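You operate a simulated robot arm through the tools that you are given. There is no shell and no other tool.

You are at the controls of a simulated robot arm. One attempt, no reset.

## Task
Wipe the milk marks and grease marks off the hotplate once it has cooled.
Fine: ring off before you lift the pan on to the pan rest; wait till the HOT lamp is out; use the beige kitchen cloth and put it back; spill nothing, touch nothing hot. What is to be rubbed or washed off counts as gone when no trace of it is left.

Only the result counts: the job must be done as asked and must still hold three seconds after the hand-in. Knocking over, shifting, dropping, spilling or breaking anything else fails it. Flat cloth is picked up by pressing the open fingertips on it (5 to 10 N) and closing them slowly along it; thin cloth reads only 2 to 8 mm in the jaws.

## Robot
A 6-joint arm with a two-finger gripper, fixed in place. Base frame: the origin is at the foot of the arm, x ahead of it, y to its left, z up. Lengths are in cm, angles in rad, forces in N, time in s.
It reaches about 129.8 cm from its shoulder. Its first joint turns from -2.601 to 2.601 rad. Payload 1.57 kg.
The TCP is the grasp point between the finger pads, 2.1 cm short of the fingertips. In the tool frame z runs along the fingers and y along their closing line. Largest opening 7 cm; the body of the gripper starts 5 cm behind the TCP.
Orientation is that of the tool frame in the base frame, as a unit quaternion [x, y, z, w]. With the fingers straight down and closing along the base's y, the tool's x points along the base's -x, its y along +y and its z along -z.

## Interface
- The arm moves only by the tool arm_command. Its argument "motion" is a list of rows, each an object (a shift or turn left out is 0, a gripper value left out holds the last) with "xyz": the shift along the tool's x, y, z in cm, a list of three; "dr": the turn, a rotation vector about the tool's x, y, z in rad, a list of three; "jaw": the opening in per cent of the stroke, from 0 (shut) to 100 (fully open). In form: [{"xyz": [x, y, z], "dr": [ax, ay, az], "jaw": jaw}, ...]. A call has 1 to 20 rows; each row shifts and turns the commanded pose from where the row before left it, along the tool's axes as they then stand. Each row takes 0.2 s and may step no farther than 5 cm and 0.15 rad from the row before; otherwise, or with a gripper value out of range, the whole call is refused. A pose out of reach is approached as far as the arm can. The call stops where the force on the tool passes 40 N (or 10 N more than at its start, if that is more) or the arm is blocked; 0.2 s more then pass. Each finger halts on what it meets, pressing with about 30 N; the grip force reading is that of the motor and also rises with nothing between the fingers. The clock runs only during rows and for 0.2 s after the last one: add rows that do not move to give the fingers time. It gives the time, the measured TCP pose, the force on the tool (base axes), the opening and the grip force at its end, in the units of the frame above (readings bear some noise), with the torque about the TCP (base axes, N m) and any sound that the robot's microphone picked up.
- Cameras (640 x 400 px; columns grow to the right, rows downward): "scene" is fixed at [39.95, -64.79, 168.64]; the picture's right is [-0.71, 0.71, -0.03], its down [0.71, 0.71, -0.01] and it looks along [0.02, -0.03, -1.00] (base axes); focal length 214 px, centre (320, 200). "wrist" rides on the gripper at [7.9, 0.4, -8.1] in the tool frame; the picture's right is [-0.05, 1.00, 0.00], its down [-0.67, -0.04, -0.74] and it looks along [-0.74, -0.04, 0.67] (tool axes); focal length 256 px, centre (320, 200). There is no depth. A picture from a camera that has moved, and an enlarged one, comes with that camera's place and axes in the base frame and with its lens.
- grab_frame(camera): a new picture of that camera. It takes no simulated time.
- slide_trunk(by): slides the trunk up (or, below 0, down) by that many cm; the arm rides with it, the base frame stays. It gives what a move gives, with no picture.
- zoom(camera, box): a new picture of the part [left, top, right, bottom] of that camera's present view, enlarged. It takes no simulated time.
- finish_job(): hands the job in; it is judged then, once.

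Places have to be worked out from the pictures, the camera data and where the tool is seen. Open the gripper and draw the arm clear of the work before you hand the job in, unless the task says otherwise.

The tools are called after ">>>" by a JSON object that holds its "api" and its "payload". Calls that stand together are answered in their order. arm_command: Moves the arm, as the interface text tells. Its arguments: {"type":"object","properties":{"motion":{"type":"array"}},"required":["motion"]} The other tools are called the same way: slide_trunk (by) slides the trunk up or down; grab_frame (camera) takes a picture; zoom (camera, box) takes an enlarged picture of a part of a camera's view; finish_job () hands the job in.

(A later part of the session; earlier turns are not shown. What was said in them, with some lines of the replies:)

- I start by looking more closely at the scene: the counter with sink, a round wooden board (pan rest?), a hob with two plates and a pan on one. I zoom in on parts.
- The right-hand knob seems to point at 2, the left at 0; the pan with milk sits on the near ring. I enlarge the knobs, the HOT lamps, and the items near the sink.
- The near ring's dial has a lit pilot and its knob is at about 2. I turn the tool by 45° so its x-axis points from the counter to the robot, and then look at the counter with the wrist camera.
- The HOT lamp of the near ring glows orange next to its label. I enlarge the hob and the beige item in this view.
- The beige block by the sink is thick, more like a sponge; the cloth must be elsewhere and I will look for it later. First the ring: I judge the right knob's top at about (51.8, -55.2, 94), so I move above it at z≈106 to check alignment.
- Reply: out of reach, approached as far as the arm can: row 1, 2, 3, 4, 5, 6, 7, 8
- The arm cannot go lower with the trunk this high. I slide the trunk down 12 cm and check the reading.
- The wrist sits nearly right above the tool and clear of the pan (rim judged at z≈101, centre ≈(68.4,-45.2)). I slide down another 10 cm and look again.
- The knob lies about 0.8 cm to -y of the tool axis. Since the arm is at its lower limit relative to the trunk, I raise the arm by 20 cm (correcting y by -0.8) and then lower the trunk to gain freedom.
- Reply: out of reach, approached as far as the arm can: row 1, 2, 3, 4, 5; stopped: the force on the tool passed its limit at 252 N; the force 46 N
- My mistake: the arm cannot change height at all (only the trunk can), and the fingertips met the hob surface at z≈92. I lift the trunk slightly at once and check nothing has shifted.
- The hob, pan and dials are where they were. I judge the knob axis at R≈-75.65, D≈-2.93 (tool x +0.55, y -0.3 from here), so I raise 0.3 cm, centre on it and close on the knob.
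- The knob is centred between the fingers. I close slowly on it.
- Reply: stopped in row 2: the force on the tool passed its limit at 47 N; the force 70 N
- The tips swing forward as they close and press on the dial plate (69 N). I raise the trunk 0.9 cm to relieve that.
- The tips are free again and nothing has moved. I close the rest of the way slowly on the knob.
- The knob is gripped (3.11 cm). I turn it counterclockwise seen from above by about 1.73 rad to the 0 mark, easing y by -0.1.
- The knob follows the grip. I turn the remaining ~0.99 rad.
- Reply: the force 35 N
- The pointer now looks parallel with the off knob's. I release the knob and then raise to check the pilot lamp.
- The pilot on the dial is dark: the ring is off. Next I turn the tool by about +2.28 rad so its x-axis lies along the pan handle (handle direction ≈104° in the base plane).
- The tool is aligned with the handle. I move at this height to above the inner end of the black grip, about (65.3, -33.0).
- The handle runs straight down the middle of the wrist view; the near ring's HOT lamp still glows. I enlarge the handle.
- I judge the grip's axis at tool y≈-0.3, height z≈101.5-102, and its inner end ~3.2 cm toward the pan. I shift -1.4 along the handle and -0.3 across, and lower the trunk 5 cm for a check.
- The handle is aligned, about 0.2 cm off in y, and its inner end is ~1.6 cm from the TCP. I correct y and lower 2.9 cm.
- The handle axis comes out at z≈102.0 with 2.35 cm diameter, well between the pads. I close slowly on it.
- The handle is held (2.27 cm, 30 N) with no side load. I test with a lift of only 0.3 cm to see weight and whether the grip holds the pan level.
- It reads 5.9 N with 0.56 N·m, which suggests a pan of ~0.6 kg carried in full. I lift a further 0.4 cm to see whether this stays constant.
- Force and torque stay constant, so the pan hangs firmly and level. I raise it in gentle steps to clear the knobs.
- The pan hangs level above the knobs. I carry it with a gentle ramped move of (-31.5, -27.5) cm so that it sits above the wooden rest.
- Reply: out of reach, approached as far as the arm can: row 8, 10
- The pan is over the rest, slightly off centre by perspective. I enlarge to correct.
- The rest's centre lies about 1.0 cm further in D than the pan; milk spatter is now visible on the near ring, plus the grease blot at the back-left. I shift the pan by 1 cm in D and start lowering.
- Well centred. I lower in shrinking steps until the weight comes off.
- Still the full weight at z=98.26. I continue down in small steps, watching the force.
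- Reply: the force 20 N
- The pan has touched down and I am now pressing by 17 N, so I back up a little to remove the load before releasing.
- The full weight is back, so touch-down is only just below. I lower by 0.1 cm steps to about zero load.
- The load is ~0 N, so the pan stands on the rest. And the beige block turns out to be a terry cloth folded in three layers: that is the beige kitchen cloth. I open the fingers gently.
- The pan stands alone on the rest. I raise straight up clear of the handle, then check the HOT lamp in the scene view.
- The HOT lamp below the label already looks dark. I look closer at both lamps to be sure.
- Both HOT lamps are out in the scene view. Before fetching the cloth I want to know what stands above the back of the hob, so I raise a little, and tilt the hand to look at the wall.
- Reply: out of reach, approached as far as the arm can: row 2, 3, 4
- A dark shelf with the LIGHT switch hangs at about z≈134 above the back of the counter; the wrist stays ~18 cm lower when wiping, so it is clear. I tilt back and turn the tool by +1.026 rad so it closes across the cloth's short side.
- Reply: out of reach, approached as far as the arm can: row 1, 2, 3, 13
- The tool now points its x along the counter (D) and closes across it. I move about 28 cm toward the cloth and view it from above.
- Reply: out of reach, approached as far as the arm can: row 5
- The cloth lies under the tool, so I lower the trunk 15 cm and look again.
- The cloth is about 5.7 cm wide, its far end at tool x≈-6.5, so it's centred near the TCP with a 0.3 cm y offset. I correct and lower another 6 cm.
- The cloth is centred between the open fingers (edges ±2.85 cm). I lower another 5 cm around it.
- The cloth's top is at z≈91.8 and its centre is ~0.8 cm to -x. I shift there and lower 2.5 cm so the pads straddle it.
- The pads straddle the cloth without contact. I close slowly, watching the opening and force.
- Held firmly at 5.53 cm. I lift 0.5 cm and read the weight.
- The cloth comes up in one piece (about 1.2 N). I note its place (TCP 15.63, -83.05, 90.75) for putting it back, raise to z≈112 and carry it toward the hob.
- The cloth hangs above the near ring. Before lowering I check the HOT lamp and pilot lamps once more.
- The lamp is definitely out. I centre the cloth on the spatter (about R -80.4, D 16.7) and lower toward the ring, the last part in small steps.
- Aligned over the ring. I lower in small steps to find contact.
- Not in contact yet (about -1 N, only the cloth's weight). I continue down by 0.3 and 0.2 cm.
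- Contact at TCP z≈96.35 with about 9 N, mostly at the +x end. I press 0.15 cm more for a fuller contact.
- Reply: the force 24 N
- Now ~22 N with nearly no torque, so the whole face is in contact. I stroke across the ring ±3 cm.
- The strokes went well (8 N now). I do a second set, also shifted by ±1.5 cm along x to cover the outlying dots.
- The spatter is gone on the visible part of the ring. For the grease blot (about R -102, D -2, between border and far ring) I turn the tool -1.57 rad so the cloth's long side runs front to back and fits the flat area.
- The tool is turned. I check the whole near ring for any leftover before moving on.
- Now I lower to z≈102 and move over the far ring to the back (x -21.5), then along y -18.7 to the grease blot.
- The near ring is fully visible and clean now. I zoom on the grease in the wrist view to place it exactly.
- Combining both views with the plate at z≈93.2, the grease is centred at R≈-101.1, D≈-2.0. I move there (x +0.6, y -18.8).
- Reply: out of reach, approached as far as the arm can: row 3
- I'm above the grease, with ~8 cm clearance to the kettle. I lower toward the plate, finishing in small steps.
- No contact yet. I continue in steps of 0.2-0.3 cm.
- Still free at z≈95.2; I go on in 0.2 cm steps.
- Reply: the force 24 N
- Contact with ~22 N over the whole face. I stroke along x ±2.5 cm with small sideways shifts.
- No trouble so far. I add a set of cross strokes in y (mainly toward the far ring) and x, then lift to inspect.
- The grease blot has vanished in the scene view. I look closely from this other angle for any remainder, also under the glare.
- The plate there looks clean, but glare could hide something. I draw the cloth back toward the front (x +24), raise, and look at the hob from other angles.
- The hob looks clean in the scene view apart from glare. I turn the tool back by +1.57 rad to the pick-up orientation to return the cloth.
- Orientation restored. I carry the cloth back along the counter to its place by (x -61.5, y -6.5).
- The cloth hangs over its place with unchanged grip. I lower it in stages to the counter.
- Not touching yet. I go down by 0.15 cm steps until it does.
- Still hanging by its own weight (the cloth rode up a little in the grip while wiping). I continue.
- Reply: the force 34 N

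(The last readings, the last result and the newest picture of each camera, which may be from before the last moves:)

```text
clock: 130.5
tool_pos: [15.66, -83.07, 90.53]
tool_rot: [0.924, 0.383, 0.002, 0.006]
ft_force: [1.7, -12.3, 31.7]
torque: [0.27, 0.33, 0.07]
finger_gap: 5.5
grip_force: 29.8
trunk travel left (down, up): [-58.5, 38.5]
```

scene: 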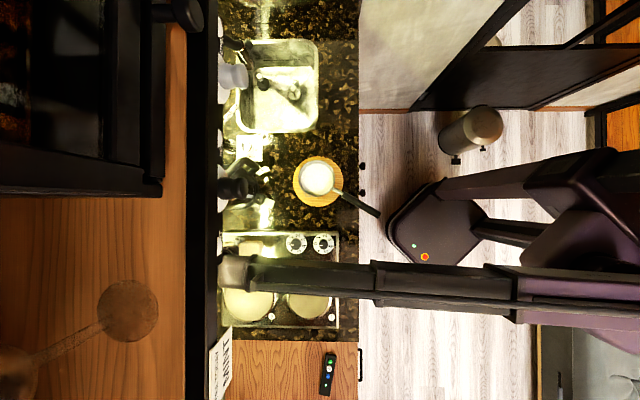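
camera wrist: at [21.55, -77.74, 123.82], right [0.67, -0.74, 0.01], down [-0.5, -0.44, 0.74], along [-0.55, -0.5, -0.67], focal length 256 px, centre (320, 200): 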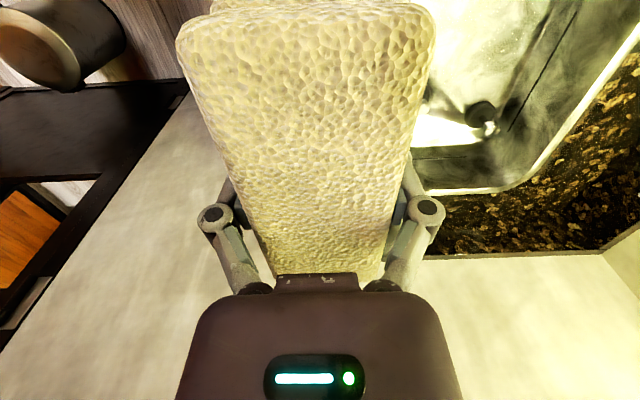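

It is down (now 32 N). I ease back 0.1 cm and then open the fingers slowly.

>>> {"api": "slide_trunk", "payload": {"by": 0.1}}

>>> {"api": "arm_command", "payload": {"motion": [{"jaw": 79}, {"jaw": 82}, {"jaw": 86}, {"jaw": 92}, {"jaw": 100}, {}]}}

>>> {"api": "grab_frame", "payload": {"camera": "wrist"}}

```text
clock: 131.0
tool_pos: [15.73, -83.11, 90.52]
tool_rot: [0.924, 0.382, 0.002, 0.005]
ft_force: [2.2, -11.2, 22.2]
torque: [-0.05, 0.2, 0.14]
finger_gap: 5.5
grip_force: 30.6
trunk travel left (down, up): [-58.6, 38.4]
```

```text
clock: 132.4
tool_pos: [15.77, -83.11, 90.42]
tool_rot: [0.924, 0.383, 0.001, 0.003]
ft_force: [-0.4, -0.7, 0.2]
torque: [0.0, -0.01, 0.01]
finger_gap: 7.01
grip_force: 0.0
trunk travel left (down, up): [-58.6, 38.4]
```

```text
taken
camera wrist: at [21.59, -77.71, 98.53], right [0.67, -0.74, 0.01], down [-0.5, -0.44, 0.74], along [-0.55, -0.5, -0.67], focal length 256 px, centre (320, 200)
```

wrist: 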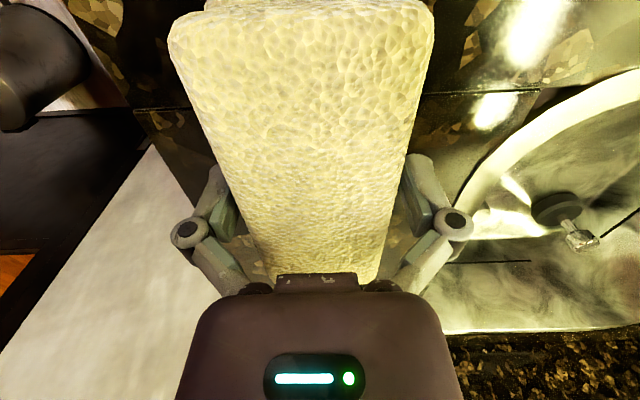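

Released with no load. I raise straight up, well clear, and look at the cloth and the counter from above.

>>> {"api": "slide_trunk", "payload": {"by": 5}}

>>> {"api": "slide_trunk", "payload": {"by": 24}}

>>> {"api": "grab_frame", "payload": {"camera": "wrist"}}

>>> {"api": "grab_frame", "payload": {"camera": "scene"}}

```text
clock: 133.3
tool_pos: [15.94, -83.1, 95.51]
tool_rot: [0.924, 0.382, 0.002, 0.003]
ft_force: [0.0, 0.3, -0.7]
torque: [0.0, 0.02, -0.01]
finger_gap: 6.99
grip_force: 0.0
trunk travel left (down, up): [-63.6, 33.4]
```

```text
clock: 135.8
tool_pos: [15.81, -83.11, 119.43]
tool_rot: [0.924, 0.383, 0.001, 0.004]
ft_force: [-0.6, 0.2, 0.6]
torque: [0.0, 0.0, 0.01]
finger_gap: 7.01
grip_force: 0.1
trunk travel left (down, up): [-87.6, 9.4]
```

```text
taken
camera wrist: at [21.58, -77.72, 127.52], right [0.67, -0.74, 0.01], down [-0.5, -0.44, 0.74], along [-0.55, -0.5, -0.67], focal length 256 px, centre (320, 200)
```

wrist: 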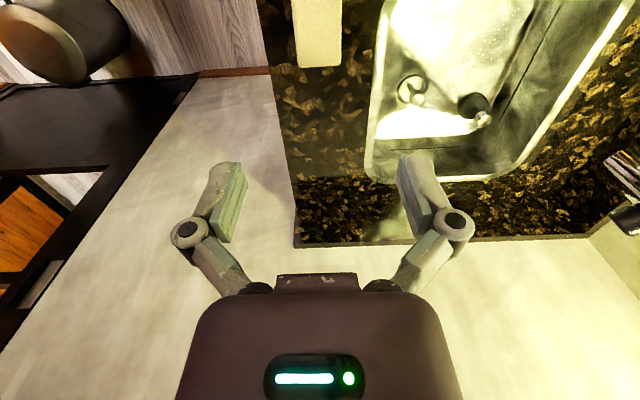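

```text
taken
```

scene: 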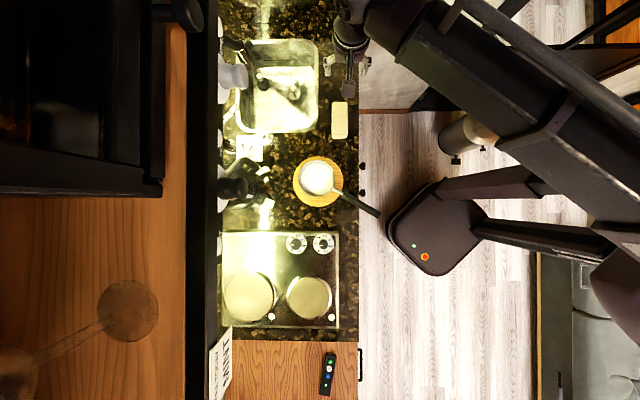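

The cloth lies back in its original spot. With free fingers I now go back over the hob (D≈+20) to inspect it closely from another side.

>>> {"api": "arm_command", "payload": {"motion": [{"xyz": [1.5, 0.1, 0]}, {"xyz": [3, 0.3, 0]}, {"xyz": [4, 0.5, 0]}, {"xyz": [4, 0.5, 0]}, {"xyz": [4, 0.5, 0]}, {"xyz": [4, 0.5, 0]}, {"xyz": [4, 0.5, 0]}, {"xyz": [4, 0.5, 0]}, {"xyz": [4, 0.5, 0]}, {"xyz": [4, 0.5, 0]}, {"xyz": [4, 0.5, 0]}, {"xyz": [4, 0.5, 0]}, {"xyz": [4, 0.5, 0]}, {"xyz": [4, 0.5, 0]}, {"xyz": [4, 0.5, 0]}, {"xyz": [4, 0.5, 0]}, {"xyz": [3, 0.4, 0]}, {"xyz": [1.5, 0.2, 0]}, {}]}}

>>> {"api": "grab_frame", "payload": {"camera": "wrist"}}

>>> {"api": "zoom", "payload": {"camera": "wrist", "box": [240, 0, 640, 200]}}

```text
clock: 139.8
tool_pos: [67.26, -42.61, 119.44]
tool_rot: [0.924, 0.383, 0.002, 0.004]
ft_force: [0.6, -0.1, -0.2]
torque: [0.05, -0.03, -0.02]
finger_gap: 7.0
grip_force: 0.0
out of reach, approached as far as the arm can: row 5, 7
trunk travel left (down, up): [-87.6, 9.4]
```

```text
taken
camera wrist: at [73.13, -37.3, 127.54], right [0.67, -0.74, 0.01], down [-0.5, -0.44, 0.74], along [-0.55, -0.5, -0.67], focal length 256 px, centre (320, 200)
```

wrist: 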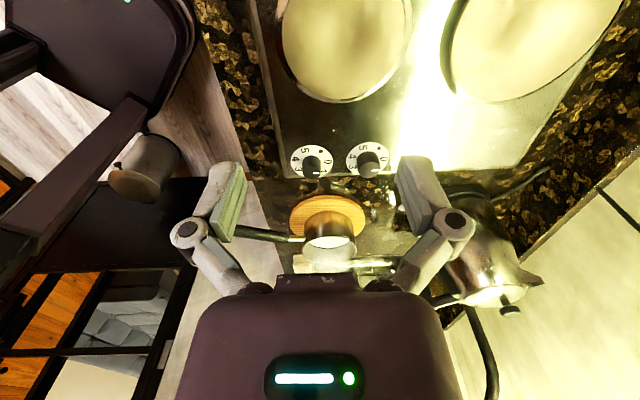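

```text
1.60 times, centred on (440, 100) of wrist
camera zoom: at [73.13, -37.3, 127.54], right [0.67, -0.74, 0.01], down [-0.5, -0.44, 0.74], along [-0.55, -0.5, -0.67], focal length 410 px, centre (128, 360)
```

zoom: 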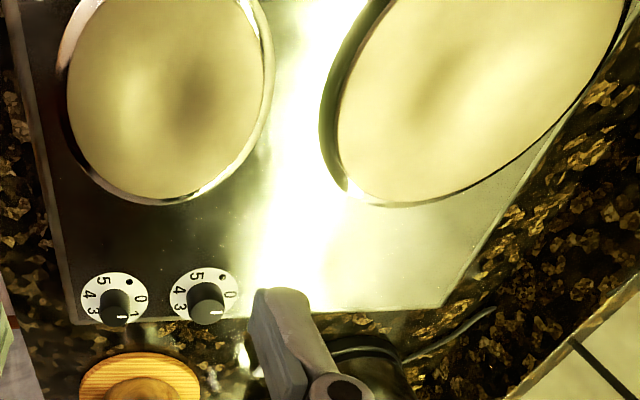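

The back-left plate is clean; only the glare strip around R≈-95 stays unseen from both views. I shift 11 cm toward the robot to move the glare.

>>> {"api": "arm_command", "payload": {"motion": [{"xyz": [0, -2, 0]}, {"xyz": [0, -3.5, 0]}, {"xyz": [0, -3.5, 0]}, {"xyz": [0, -2, 0]}, {}]}}

>>> {"api": "zoom", "payload": {"camera": "wrist", "box": [300, 0, 640, 200]}}

>>> {"api": "zoom", "payload": {"camera": "scene", "box": [218, 228, 346, 332]}}

```text
clock: 141.0
tool_pos: [59.67, -34.99, 119.41]
tool_rot: [0.924, 0.383, 0.003, 0.004]
ft_force: [-0.4, 0.5, 0.2]
torque: [0.01, -0.02, 0.0]
finger_gap: 7.01
grip_force: 0.1
trunk travel left (down, up): [-87.6, 9.4]
```

```text
1.88 times, centred on (470, 100) of wrist
camera zoom: at [65.49, -29.55, 127.53], right [0.67, -0.74, 0.01], down [-0.5, -0.44, 0.74], along [-0.55, -0.5, -0.67], focal length 482 px, centre (38, 388)
```

zoom: 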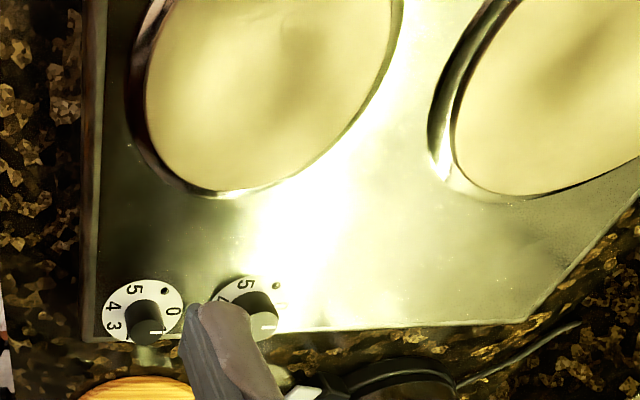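

```text
3.85 times, centred on (282, 280) of scene
camera zoom: at [39.95, -64.79, 168.64], right [-0.71, 0.71, -0.03], down [0.71, 0.71, -0.01], along [0.02, -0.03, -1.0], focal length 825 px, centre (466, -108)
```

zoom: 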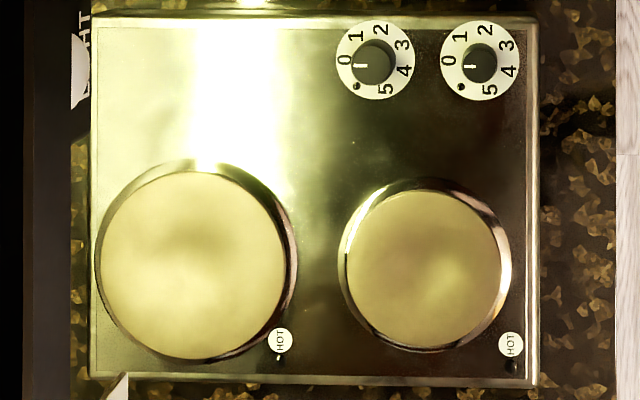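

The formerly hidden strip is clean too. I withdraw the arm away from the counter and take a last look.

>>> {"api": "arm_command", "payload": {"motion": [{"xyz": [0, -2, 0]}, {"xyz": [0, -4, 0]}, {"xyz": [0, -4, 0]}, {"xyz": [0, -4, 0]}, {"xyz": [0, -2, 0]}, {}]}}

>>> {"api": "grab_frame", "payload": {"camera": "scene"}}

>>> {"api": "grab_frame", "payload": {"camera": "wrist"}}

>>> {"api": "zoom", "payload": {"camera": "scene", "box": [210, 80, 390, 220]}}

```text
clock: 142.4
tool_pos: [48.09, -23.83, 119.47]
tool_rot: [0.924, 0.383, 0.001, 0.004]
ft_force: [0.4, -0.4, -0.9]
torque: [0.04, -0.03, 0.0]
finger_gap: 7.01
grip_force: 0.0
trunk travel left (down, up): [-87.6, 9.4]
```

```text
taken
```

scene: 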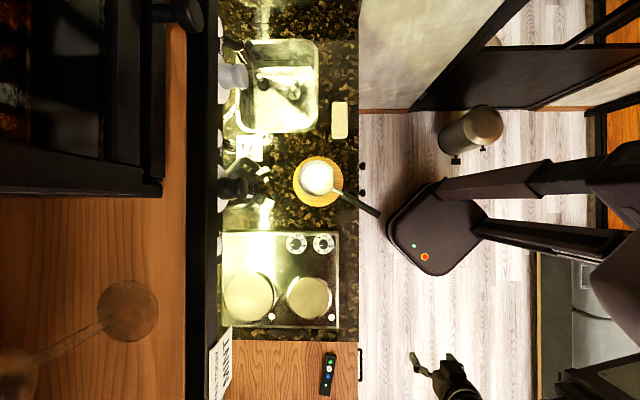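

```text
taken
camera wrist: at [54.03, -18.36, 127.53], right [0.67, -0.74, 0.01], down [-0.5, -0.44, 0.74], along [-0.55, -0.5, -0.67], focal length 256 px, centre (320, 200)
```

wrist: 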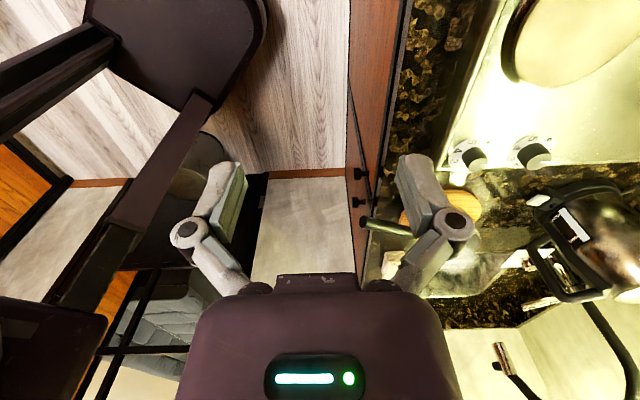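

```text
2.86 times, centred on (300, 150) of scene
camera zoom: at [39.95, -64.79, 168.64], right [-0.71, 0.71, -0.03], down [0.71, 0.71, -0.01], along [0.02, -0.03, -1.0], focal length 613 px, centre (377, 343)
```

zoom: 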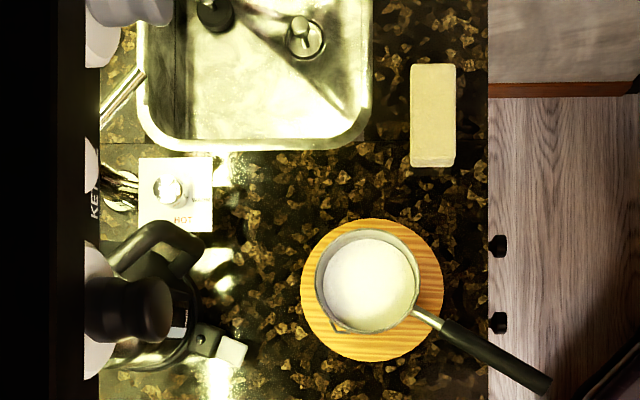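

The cloth is within ~2 mm of where it lay, the pan stands full on its rest and everything else is unmoved. One last enlarged check of both wiped spots for faint traces.

>>> {"api": "zoom", "payload": {"camera": "scene", "box": [284, 270, 334, 322]}}

>>> {"api": "zoom", "payload": {"camera": "scene", "box": [222, 232, 272, 264]}}

>>> {"api": "zoom", "payload": {"camera": "wrist", "box": [440, 0, 640, 170]}}

```text
7.69 times, centred on (309, 296) of scene
camera zoom: at [39.95, -64.79, 168.64], right [-0.71, 0.71, -0.03], down [0.71, 0.71, -0.01], along [0.02, -0.03, -1.0], focal length 1650 px, centre (405, -538)
```

zoom: 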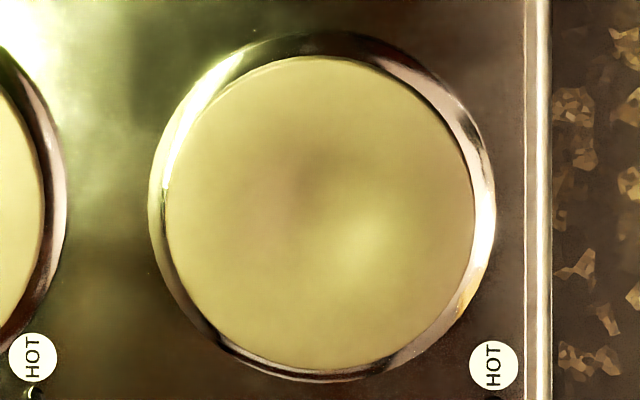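

```text
12.50 times, centred on (247, 248) of scene
camera zoom: at [39.95, -64.79, 168.64], right [-0.71, 0.71, -0.03], down [0.71, 0.71, -0.01], along [0.02, -0.03, -1.0], focal length 2681 px, centre (1232, -400)
```

zoom: 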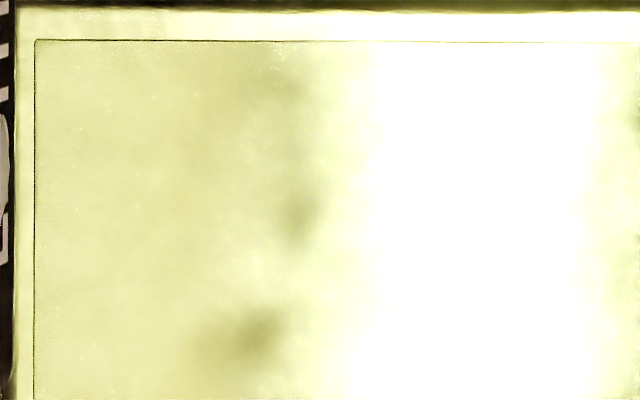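

```text
2.35 times, centred on (540, 85) of wrist
camera zoom: at [54.03, -18.36, 127.53], right [0.67, -0.74, 0.01], down [-0.5, -0.44, 0.74], along [-0.55, -0.5, -0.67], focal length 602 px, centre (-198, 471)
```

zoom: 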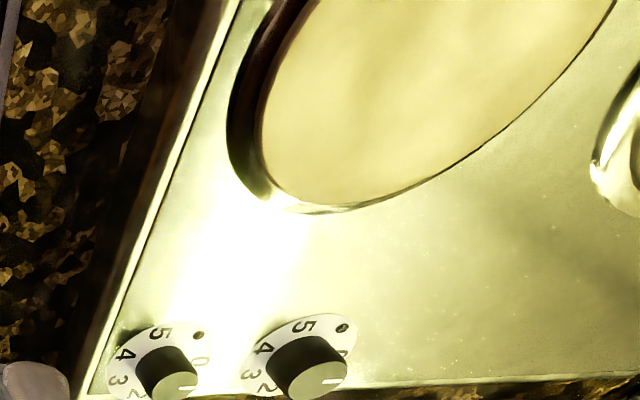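

Both spots show no trace from either camera. The soft dark blurs sit at different places in each view, so they are reflections. The fingers are open and the arm is clear, so I hand the job in.

>>> {"api": "finish_job", "payload": {}}

```text
The job is handed in.
```

The milk marks on the near ring and the grease mark at the back of the hotplate are wiped off. I could find no trace of either from the scene or wrist camera. The job is handed in; no verdict has come back yet.

- **Ring:** I turned the near ring's knob to 0 before lifting the pan, and its pilot light went dark.
- **Pan:** I moved the pan by its black handle to the wooden pan rest. The milk stayed in it and I saw no spill.
- **HOT lamp:** I checked that it was out twice before the cloth touched the ring.
- **Cloth:** I used the beige folded cloth from beside the sink and put it back within about 2 mm of where it lay.
- **Bump:** While reaching for the knob, I pressed the fingertips onto the plate by the dial with a 252 N peak. They pressed it again at about 69 N as they closed. The hotplate, pan and dials had not moved afterwards, and I saw no damage.

The gripper is open and the arm is clear of the counter.
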